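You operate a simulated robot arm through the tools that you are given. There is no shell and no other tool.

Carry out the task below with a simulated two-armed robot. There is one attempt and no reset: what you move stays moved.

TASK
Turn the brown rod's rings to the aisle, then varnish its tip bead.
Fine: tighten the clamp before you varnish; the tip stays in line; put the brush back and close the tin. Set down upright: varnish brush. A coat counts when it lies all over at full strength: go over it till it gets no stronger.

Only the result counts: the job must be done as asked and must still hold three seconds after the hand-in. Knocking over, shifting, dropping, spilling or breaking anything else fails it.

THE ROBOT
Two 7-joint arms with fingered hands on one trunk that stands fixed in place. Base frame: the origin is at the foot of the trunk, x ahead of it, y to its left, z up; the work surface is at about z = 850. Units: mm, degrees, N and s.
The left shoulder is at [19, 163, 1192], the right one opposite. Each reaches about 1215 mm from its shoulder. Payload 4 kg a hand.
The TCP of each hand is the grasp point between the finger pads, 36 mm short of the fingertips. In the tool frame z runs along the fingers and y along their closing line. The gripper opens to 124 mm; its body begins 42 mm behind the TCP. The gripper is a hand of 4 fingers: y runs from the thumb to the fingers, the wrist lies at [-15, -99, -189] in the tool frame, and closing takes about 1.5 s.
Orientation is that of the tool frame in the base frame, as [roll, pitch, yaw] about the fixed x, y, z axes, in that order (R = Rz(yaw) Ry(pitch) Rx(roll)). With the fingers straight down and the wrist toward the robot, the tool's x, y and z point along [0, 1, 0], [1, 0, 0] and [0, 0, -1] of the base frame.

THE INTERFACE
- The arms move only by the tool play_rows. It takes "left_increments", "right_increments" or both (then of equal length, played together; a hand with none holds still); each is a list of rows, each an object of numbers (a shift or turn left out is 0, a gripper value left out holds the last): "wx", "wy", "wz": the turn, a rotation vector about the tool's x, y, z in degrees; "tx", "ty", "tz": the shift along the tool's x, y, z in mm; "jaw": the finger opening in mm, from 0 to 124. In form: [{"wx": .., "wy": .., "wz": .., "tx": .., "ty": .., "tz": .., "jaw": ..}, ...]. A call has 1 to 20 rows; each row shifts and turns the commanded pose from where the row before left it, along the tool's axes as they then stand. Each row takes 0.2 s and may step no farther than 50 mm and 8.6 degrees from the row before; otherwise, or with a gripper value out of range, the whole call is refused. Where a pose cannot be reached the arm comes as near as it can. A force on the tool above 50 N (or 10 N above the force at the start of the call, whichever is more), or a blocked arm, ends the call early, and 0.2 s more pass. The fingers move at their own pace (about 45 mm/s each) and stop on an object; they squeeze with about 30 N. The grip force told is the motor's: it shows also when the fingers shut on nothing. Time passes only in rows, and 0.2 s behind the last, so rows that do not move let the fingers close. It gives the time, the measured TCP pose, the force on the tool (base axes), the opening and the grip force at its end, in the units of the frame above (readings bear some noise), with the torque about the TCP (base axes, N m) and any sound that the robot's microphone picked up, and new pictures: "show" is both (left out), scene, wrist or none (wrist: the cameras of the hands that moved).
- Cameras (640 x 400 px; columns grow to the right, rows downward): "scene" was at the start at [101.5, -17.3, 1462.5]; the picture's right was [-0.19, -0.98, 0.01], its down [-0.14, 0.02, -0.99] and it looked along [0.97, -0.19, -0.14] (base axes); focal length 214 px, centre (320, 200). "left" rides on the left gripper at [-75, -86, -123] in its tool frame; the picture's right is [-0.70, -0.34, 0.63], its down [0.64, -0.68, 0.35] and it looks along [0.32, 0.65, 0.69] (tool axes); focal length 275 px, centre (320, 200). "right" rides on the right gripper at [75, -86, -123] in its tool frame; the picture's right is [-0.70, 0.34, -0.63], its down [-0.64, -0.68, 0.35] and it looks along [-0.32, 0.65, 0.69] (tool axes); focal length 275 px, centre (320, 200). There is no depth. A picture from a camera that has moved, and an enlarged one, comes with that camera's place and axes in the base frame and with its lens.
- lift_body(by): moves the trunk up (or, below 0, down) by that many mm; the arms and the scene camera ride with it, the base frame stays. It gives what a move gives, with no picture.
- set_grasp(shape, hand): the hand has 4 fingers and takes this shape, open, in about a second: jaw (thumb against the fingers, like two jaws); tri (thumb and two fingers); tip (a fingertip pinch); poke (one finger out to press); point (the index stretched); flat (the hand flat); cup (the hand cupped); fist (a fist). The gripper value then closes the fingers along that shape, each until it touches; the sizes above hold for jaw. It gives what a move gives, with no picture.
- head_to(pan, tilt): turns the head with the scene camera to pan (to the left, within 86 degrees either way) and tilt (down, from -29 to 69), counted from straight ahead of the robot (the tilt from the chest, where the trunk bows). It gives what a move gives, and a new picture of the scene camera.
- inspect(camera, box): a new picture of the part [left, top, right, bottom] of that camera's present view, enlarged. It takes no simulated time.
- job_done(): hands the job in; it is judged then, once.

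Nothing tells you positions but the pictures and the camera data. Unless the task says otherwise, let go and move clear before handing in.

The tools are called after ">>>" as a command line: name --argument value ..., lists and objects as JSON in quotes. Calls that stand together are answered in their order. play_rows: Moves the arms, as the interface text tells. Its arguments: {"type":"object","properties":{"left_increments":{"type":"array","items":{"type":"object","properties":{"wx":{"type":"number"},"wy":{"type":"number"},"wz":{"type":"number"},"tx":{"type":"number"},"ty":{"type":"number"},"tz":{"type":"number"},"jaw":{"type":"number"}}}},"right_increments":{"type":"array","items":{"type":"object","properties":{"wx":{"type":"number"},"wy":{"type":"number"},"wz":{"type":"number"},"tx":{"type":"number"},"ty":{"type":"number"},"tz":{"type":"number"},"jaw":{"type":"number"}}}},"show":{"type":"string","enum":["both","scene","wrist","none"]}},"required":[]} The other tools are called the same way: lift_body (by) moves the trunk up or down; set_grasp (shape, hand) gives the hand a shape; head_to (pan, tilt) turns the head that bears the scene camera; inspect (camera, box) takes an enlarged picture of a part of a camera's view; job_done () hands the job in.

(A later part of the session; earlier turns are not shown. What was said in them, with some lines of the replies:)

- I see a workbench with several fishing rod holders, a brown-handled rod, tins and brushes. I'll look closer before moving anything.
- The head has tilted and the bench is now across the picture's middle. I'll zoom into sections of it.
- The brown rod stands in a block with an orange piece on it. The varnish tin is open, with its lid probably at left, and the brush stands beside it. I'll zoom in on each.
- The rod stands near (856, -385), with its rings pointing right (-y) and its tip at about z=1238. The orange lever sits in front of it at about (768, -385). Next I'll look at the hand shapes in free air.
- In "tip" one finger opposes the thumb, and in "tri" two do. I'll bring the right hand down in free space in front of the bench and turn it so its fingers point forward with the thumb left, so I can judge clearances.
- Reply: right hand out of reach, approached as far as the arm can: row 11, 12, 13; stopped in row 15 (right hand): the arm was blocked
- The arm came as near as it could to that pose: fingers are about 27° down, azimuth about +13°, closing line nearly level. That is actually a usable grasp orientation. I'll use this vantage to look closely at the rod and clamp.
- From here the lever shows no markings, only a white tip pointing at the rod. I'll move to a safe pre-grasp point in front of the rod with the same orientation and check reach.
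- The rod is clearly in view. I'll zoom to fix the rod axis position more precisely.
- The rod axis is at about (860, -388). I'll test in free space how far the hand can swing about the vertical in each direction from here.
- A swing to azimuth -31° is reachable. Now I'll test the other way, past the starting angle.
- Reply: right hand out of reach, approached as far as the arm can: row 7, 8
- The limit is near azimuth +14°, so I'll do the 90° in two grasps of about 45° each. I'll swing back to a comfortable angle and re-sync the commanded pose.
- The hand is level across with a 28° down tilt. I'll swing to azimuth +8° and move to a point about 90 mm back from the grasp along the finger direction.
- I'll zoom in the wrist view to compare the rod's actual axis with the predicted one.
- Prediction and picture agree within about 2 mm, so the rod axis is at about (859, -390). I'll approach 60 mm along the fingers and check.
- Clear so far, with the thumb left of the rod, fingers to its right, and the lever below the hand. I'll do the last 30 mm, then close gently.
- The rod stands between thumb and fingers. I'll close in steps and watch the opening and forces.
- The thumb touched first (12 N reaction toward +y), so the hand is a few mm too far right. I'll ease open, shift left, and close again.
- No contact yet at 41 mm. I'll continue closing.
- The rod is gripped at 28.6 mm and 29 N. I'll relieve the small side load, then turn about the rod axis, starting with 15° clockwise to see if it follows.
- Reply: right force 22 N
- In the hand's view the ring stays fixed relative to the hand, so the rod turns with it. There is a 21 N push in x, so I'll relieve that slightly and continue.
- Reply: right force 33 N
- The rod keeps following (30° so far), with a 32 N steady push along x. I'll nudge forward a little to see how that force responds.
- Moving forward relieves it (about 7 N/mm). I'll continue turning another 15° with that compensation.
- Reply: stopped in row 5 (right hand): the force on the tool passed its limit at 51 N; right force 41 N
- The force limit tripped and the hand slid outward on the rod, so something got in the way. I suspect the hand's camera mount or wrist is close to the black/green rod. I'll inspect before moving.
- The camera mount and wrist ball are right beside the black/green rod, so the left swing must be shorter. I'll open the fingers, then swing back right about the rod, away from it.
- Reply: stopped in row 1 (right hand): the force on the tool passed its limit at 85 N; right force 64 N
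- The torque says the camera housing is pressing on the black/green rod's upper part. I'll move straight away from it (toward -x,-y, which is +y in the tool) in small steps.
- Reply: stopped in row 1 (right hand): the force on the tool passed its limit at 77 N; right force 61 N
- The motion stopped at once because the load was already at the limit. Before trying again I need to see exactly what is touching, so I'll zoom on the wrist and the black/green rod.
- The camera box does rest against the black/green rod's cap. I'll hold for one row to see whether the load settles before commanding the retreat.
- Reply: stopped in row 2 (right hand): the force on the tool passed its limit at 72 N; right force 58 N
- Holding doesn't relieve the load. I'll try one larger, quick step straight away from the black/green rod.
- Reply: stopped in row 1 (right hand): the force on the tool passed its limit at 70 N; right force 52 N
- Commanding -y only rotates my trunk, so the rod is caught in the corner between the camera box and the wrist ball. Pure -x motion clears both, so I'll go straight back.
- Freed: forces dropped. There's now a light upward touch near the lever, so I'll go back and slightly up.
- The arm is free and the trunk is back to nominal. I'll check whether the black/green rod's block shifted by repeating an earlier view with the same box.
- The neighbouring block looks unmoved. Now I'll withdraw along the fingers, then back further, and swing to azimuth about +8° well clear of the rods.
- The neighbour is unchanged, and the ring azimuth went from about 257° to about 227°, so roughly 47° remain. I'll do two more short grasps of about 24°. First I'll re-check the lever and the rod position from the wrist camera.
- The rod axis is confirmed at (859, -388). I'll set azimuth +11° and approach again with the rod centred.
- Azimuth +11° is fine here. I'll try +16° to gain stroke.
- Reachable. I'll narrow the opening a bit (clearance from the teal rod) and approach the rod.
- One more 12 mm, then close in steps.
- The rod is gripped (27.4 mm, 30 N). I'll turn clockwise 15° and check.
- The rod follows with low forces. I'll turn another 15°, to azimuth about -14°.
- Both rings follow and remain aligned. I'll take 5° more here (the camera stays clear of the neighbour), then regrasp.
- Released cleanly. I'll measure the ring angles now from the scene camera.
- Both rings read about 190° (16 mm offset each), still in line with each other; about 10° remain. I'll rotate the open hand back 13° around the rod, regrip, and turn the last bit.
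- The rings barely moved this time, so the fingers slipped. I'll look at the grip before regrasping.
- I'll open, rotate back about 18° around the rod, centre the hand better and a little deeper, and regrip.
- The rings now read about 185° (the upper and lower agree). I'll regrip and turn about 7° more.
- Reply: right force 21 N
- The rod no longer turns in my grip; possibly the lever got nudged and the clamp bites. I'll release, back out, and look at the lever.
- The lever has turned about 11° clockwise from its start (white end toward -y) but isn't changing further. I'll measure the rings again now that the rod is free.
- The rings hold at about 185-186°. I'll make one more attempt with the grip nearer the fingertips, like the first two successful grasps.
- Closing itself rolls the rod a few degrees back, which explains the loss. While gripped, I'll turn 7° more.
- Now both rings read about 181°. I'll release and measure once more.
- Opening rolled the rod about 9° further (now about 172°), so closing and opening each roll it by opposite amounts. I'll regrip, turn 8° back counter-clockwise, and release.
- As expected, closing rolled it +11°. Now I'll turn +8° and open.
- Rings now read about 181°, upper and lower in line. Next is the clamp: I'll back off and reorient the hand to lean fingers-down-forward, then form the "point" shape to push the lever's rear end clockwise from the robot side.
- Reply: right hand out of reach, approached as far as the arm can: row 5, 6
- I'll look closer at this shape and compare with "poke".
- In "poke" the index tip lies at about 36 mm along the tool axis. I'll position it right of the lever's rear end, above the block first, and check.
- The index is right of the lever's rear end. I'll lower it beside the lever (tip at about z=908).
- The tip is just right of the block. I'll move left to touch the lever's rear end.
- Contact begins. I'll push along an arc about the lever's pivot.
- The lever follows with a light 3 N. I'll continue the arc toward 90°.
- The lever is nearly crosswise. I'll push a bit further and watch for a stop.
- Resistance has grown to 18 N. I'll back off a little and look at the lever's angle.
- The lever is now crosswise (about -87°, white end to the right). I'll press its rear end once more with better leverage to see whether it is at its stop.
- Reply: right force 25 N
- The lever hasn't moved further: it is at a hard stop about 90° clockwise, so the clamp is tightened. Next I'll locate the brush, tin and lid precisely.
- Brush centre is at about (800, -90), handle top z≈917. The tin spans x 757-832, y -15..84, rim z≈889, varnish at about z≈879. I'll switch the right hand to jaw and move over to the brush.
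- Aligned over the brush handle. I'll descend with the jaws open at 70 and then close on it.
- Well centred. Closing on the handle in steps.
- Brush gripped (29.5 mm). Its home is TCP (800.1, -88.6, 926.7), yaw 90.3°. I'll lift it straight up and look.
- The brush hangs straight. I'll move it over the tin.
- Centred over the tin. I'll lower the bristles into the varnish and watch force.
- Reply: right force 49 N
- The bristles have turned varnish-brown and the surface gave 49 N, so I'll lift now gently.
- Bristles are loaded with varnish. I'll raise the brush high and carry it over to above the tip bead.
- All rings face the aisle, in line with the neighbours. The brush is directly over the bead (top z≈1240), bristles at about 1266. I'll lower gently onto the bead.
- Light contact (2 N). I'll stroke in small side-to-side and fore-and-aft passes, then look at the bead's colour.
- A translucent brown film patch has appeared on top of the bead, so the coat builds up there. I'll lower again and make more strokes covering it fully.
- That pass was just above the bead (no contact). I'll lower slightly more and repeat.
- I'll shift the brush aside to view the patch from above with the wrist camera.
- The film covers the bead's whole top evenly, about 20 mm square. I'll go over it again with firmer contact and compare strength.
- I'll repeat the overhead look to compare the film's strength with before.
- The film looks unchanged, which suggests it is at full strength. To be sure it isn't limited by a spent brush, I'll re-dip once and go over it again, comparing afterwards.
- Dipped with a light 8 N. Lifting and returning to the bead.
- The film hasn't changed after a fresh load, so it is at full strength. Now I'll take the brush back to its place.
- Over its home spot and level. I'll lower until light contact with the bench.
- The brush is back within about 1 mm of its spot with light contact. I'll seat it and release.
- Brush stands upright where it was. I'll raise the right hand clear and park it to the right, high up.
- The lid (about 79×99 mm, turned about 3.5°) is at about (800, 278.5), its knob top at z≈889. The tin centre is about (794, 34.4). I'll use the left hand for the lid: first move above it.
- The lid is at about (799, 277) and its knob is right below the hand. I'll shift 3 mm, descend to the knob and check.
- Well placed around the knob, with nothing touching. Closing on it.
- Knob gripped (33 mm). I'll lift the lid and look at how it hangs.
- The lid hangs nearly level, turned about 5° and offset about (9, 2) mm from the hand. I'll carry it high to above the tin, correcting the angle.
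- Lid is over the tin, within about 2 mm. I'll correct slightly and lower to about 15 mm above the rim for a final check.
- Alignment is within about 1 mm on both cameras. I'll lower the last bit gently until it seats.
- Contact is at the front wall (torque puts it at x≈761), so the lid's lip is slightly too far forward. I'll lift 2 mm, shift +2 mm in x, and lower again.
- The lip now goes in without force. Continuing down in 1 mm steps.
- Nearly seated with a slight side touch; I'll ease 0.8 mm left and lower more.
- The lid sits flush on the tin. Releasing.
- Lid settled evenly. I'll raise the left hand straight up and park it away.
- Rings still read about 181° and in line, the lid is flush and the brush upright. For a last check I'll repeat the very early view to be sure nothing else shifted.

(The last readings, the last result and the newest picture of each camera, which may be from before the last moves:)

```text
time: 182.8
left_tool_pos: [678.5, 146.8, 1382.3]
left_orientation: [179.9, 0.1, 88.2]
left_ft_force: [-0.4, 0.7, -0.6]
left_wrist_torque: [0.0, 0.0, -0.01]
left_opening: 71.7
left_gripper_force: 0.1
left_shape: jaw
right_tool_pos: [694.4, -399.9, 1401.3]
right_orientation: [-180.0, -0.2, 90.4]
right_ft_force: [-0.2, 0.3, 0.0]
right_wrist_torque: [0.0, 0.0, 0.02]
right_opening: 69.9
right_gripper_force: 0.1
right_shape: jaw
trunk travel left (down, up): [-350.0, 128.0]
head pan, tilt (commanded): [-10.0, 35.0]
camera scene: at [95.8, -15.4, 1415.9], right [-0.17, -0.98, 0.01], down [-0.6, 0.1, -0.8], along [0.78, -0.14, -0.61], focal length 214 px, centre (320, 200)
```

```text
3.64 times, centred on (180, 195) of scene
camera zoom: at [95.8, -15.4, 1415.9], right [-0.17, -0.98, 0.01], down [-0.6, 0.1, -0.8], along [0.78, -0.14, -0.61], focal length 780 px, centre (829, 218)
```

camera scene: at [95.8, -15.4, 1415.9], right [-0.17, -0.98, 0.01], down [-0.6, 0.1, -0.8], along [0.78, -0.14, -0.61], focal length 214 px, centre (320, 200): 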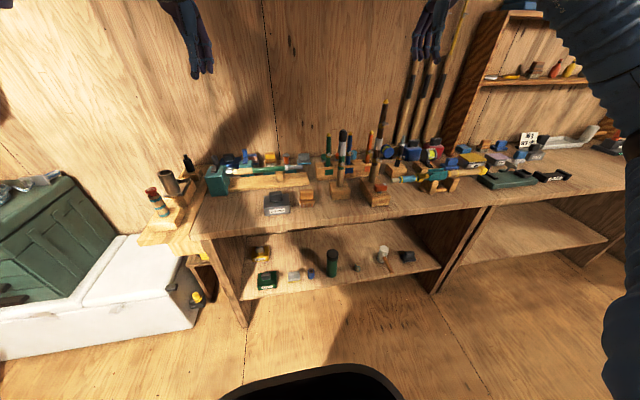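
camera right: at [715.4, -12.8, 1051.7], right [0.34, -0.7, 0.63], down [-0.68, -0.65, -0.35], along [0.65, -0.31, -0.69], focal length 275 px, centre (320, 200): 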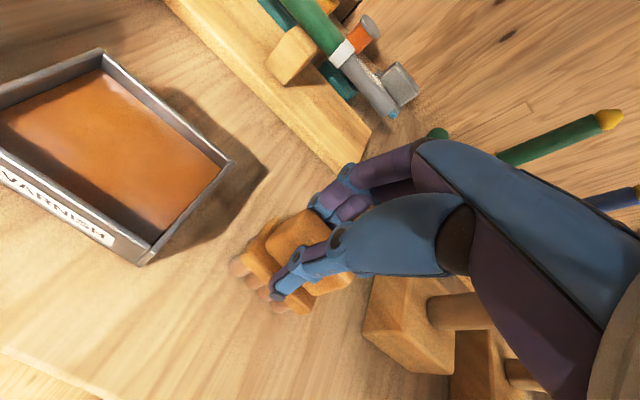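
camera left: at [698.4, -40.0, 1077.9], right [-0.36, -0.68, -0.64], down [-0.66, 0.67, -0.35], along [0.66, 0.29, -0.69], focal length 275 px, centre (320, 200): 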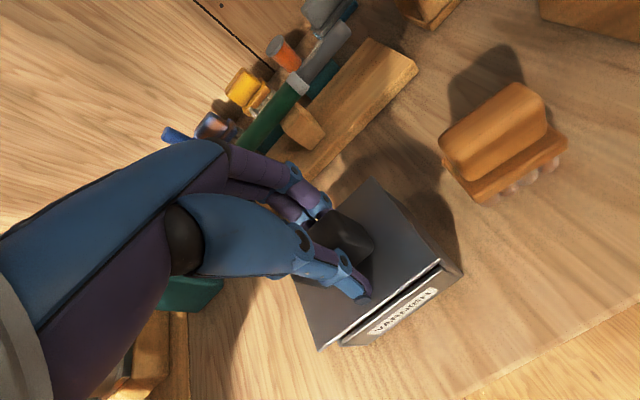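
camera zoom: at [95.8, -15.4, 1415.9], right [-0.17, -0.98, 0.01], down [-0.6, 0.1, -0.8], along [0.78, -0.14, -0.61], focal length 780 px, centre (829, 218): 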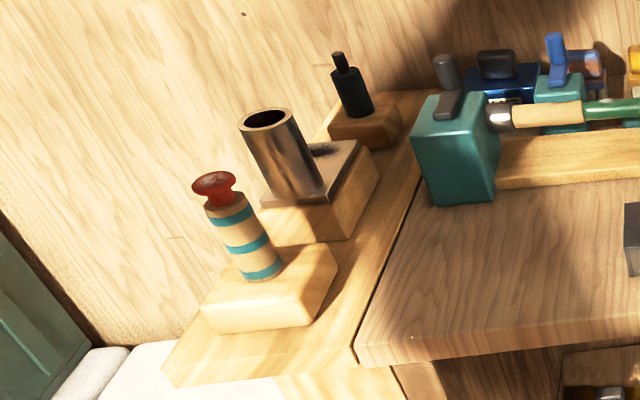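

Everything else matches the starting views. I'll take one last close look at the coat on the bead.

>>> head_to --pan -25 --tilt 15

>>> inspect --camera "scene" --box '[313, 182, 323, 195]'

>>> inspect --camera "right" --box '[0, 0, 640, 400]'

```text
time: 183.6
left_tool_pos: [678.5, 145.9, 1381.5]
left_orientation: [179.8, 0.0, 88.0]
left_ft_force: [-0.1, 0.0, -0.9]
left_wrist_torque: [-0.03, -0.02, 0.02]
left_opening: 71.9
left_gripper_force: 0.0
left_shape: jaw
right_tool_pos: [694.1, -400.7, 1403.1]
right_orientation: [-180.0, -0.2, 90.3]
right_ft_force: [0.1, -0.2, 0.1]
right_wrist_torque: [0.04, 0.01, -0.02]
right_opening: 69.7
right_gripper_force: 0.0
right_shape: jaw
trunk travel left (down, up): [-350.0, 128.0]
head pan, tilt (commanded): [-25.0, 15.0]
camera scene: at [95.1, -39.5, 1447.8], right [-0.42, -0.91, 0.02], down [-0.27, 0.11, -0.96], along [0.86, -0.41, -0.3], focal length 214 px, centre (320, 200)
```

scene: 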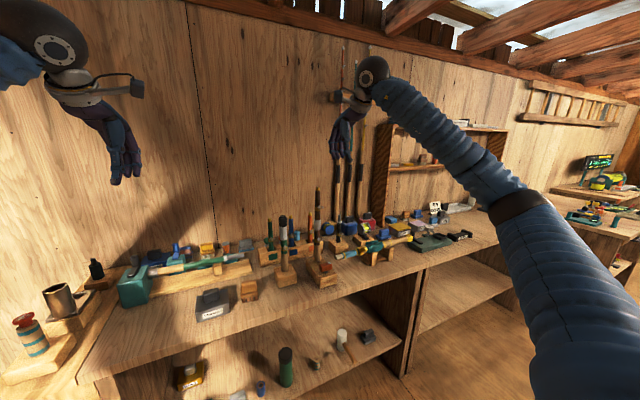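

```text
16.00 times, centred on (318, 188) of scene
camera zoom: at [95.1, -39.5, 1447.8], right [-0.42, -0.91, 0.02], down [-0.27, 0.11, -0.96], along [0.86, -0.41, -0.3], focal length 3432 px, centre (352, 384)
```

zoom: 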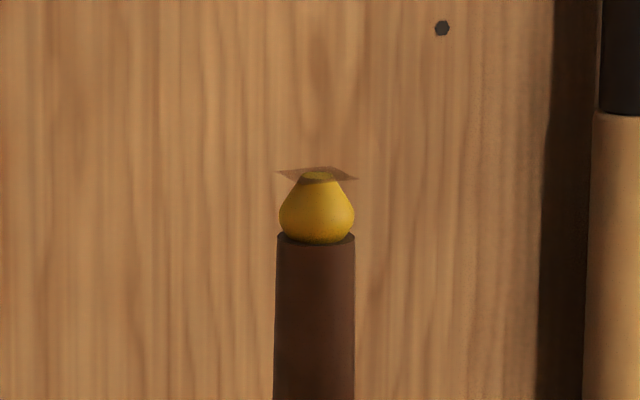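

```text
1.00 times, centred on (320, 200) of right (not enlarged: the box is as wide or as high as the picture)
camera zoom: at [608.4, -325.6, 1525.7], right [0.34, -0.7, 0.63], down [-0.68, -0.65, -0.35], along [0.65, -0.31, -0.69], focal length 275 px, centre (320, 200)
```

zoom: 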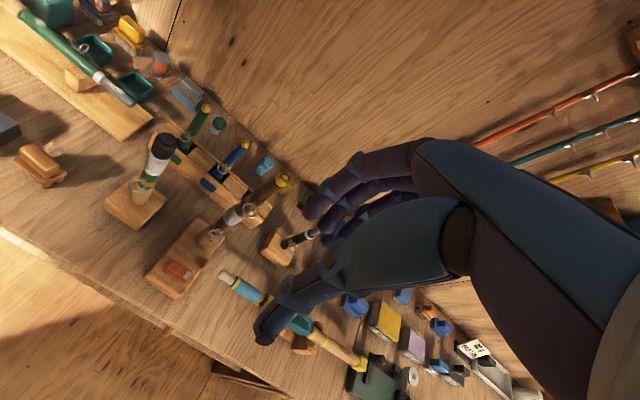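

>>> inspect --camera "right" --box '[268, 168, 298, 192]'

>>> inspect --camera "right" --box '[150, 160, 310, 300]'

```text
16.00 times, centred on (283, 180) of right
camera zoom: at [608.4, -325.6, 1525.7], right [0.34, -0.7, 0.63], down [-0.68, -0.65, -0.35], along [0.65, -0.31, -0.69], focal length 4404 px, centre (912, 520)
```

zoom: 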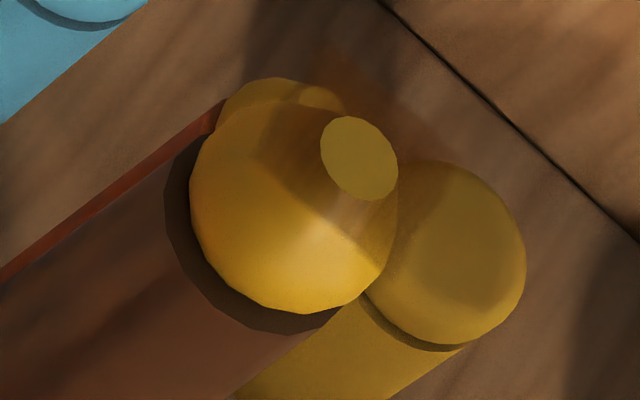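

```text
2.86 times, centred on (230, 230) of right
camera zoom: at [608.4, -325.6, 1525.7], right [0.34, -0.7, 0.63], down [-0.68, -0.65, -0.35], along [0.65, -0.31, -0.69], focal length 786 px, centre (577, 114)
```

zoom: 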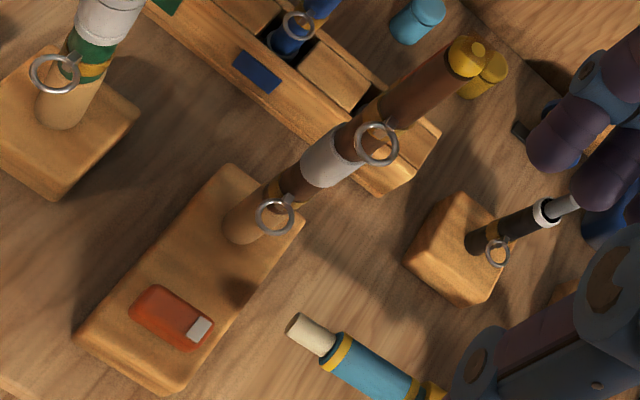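

The brown rod's rings face the aisle and the tip is in line. The clamp lever is at its stop, the bead is coated, the brush is back upright and the tin is closed. Both hands are clear, so I'm handing in.

>>> job_done

```text
The job is handed in.
```

The job is handed in, and as far as my cameras could show, every step was done. I haven't been told how it was judged.

- **Rings:** both brown rod rings point to the aisle, within a degree or two of straight. The upper and lower rings line up, so the tip is still in line.
- **Clamp:** I turned the lever about 90° clockwise until it would go no further, before varnishing. I took clockwise as tightening and did not test the rod's grip afterwards.
- **Varnish:** the coat shows as an even, see-through film over the top of the bead. It looked no stronger after more passes and a fresh dip, so I took it as full strength.
- **Brush and tin:** the brush stands upright about 1 mm from where it was, and the lid sits flush on the tin.

**Bump to a neighbour:** while turning the rod, my hand's camera pressed hard on the black and green rod beside it, with a force of up to about 85 N. Its block looks unmoved against earlier pictures and it still stands upright. I can't rule out a shift of a millimetre or two at its top.
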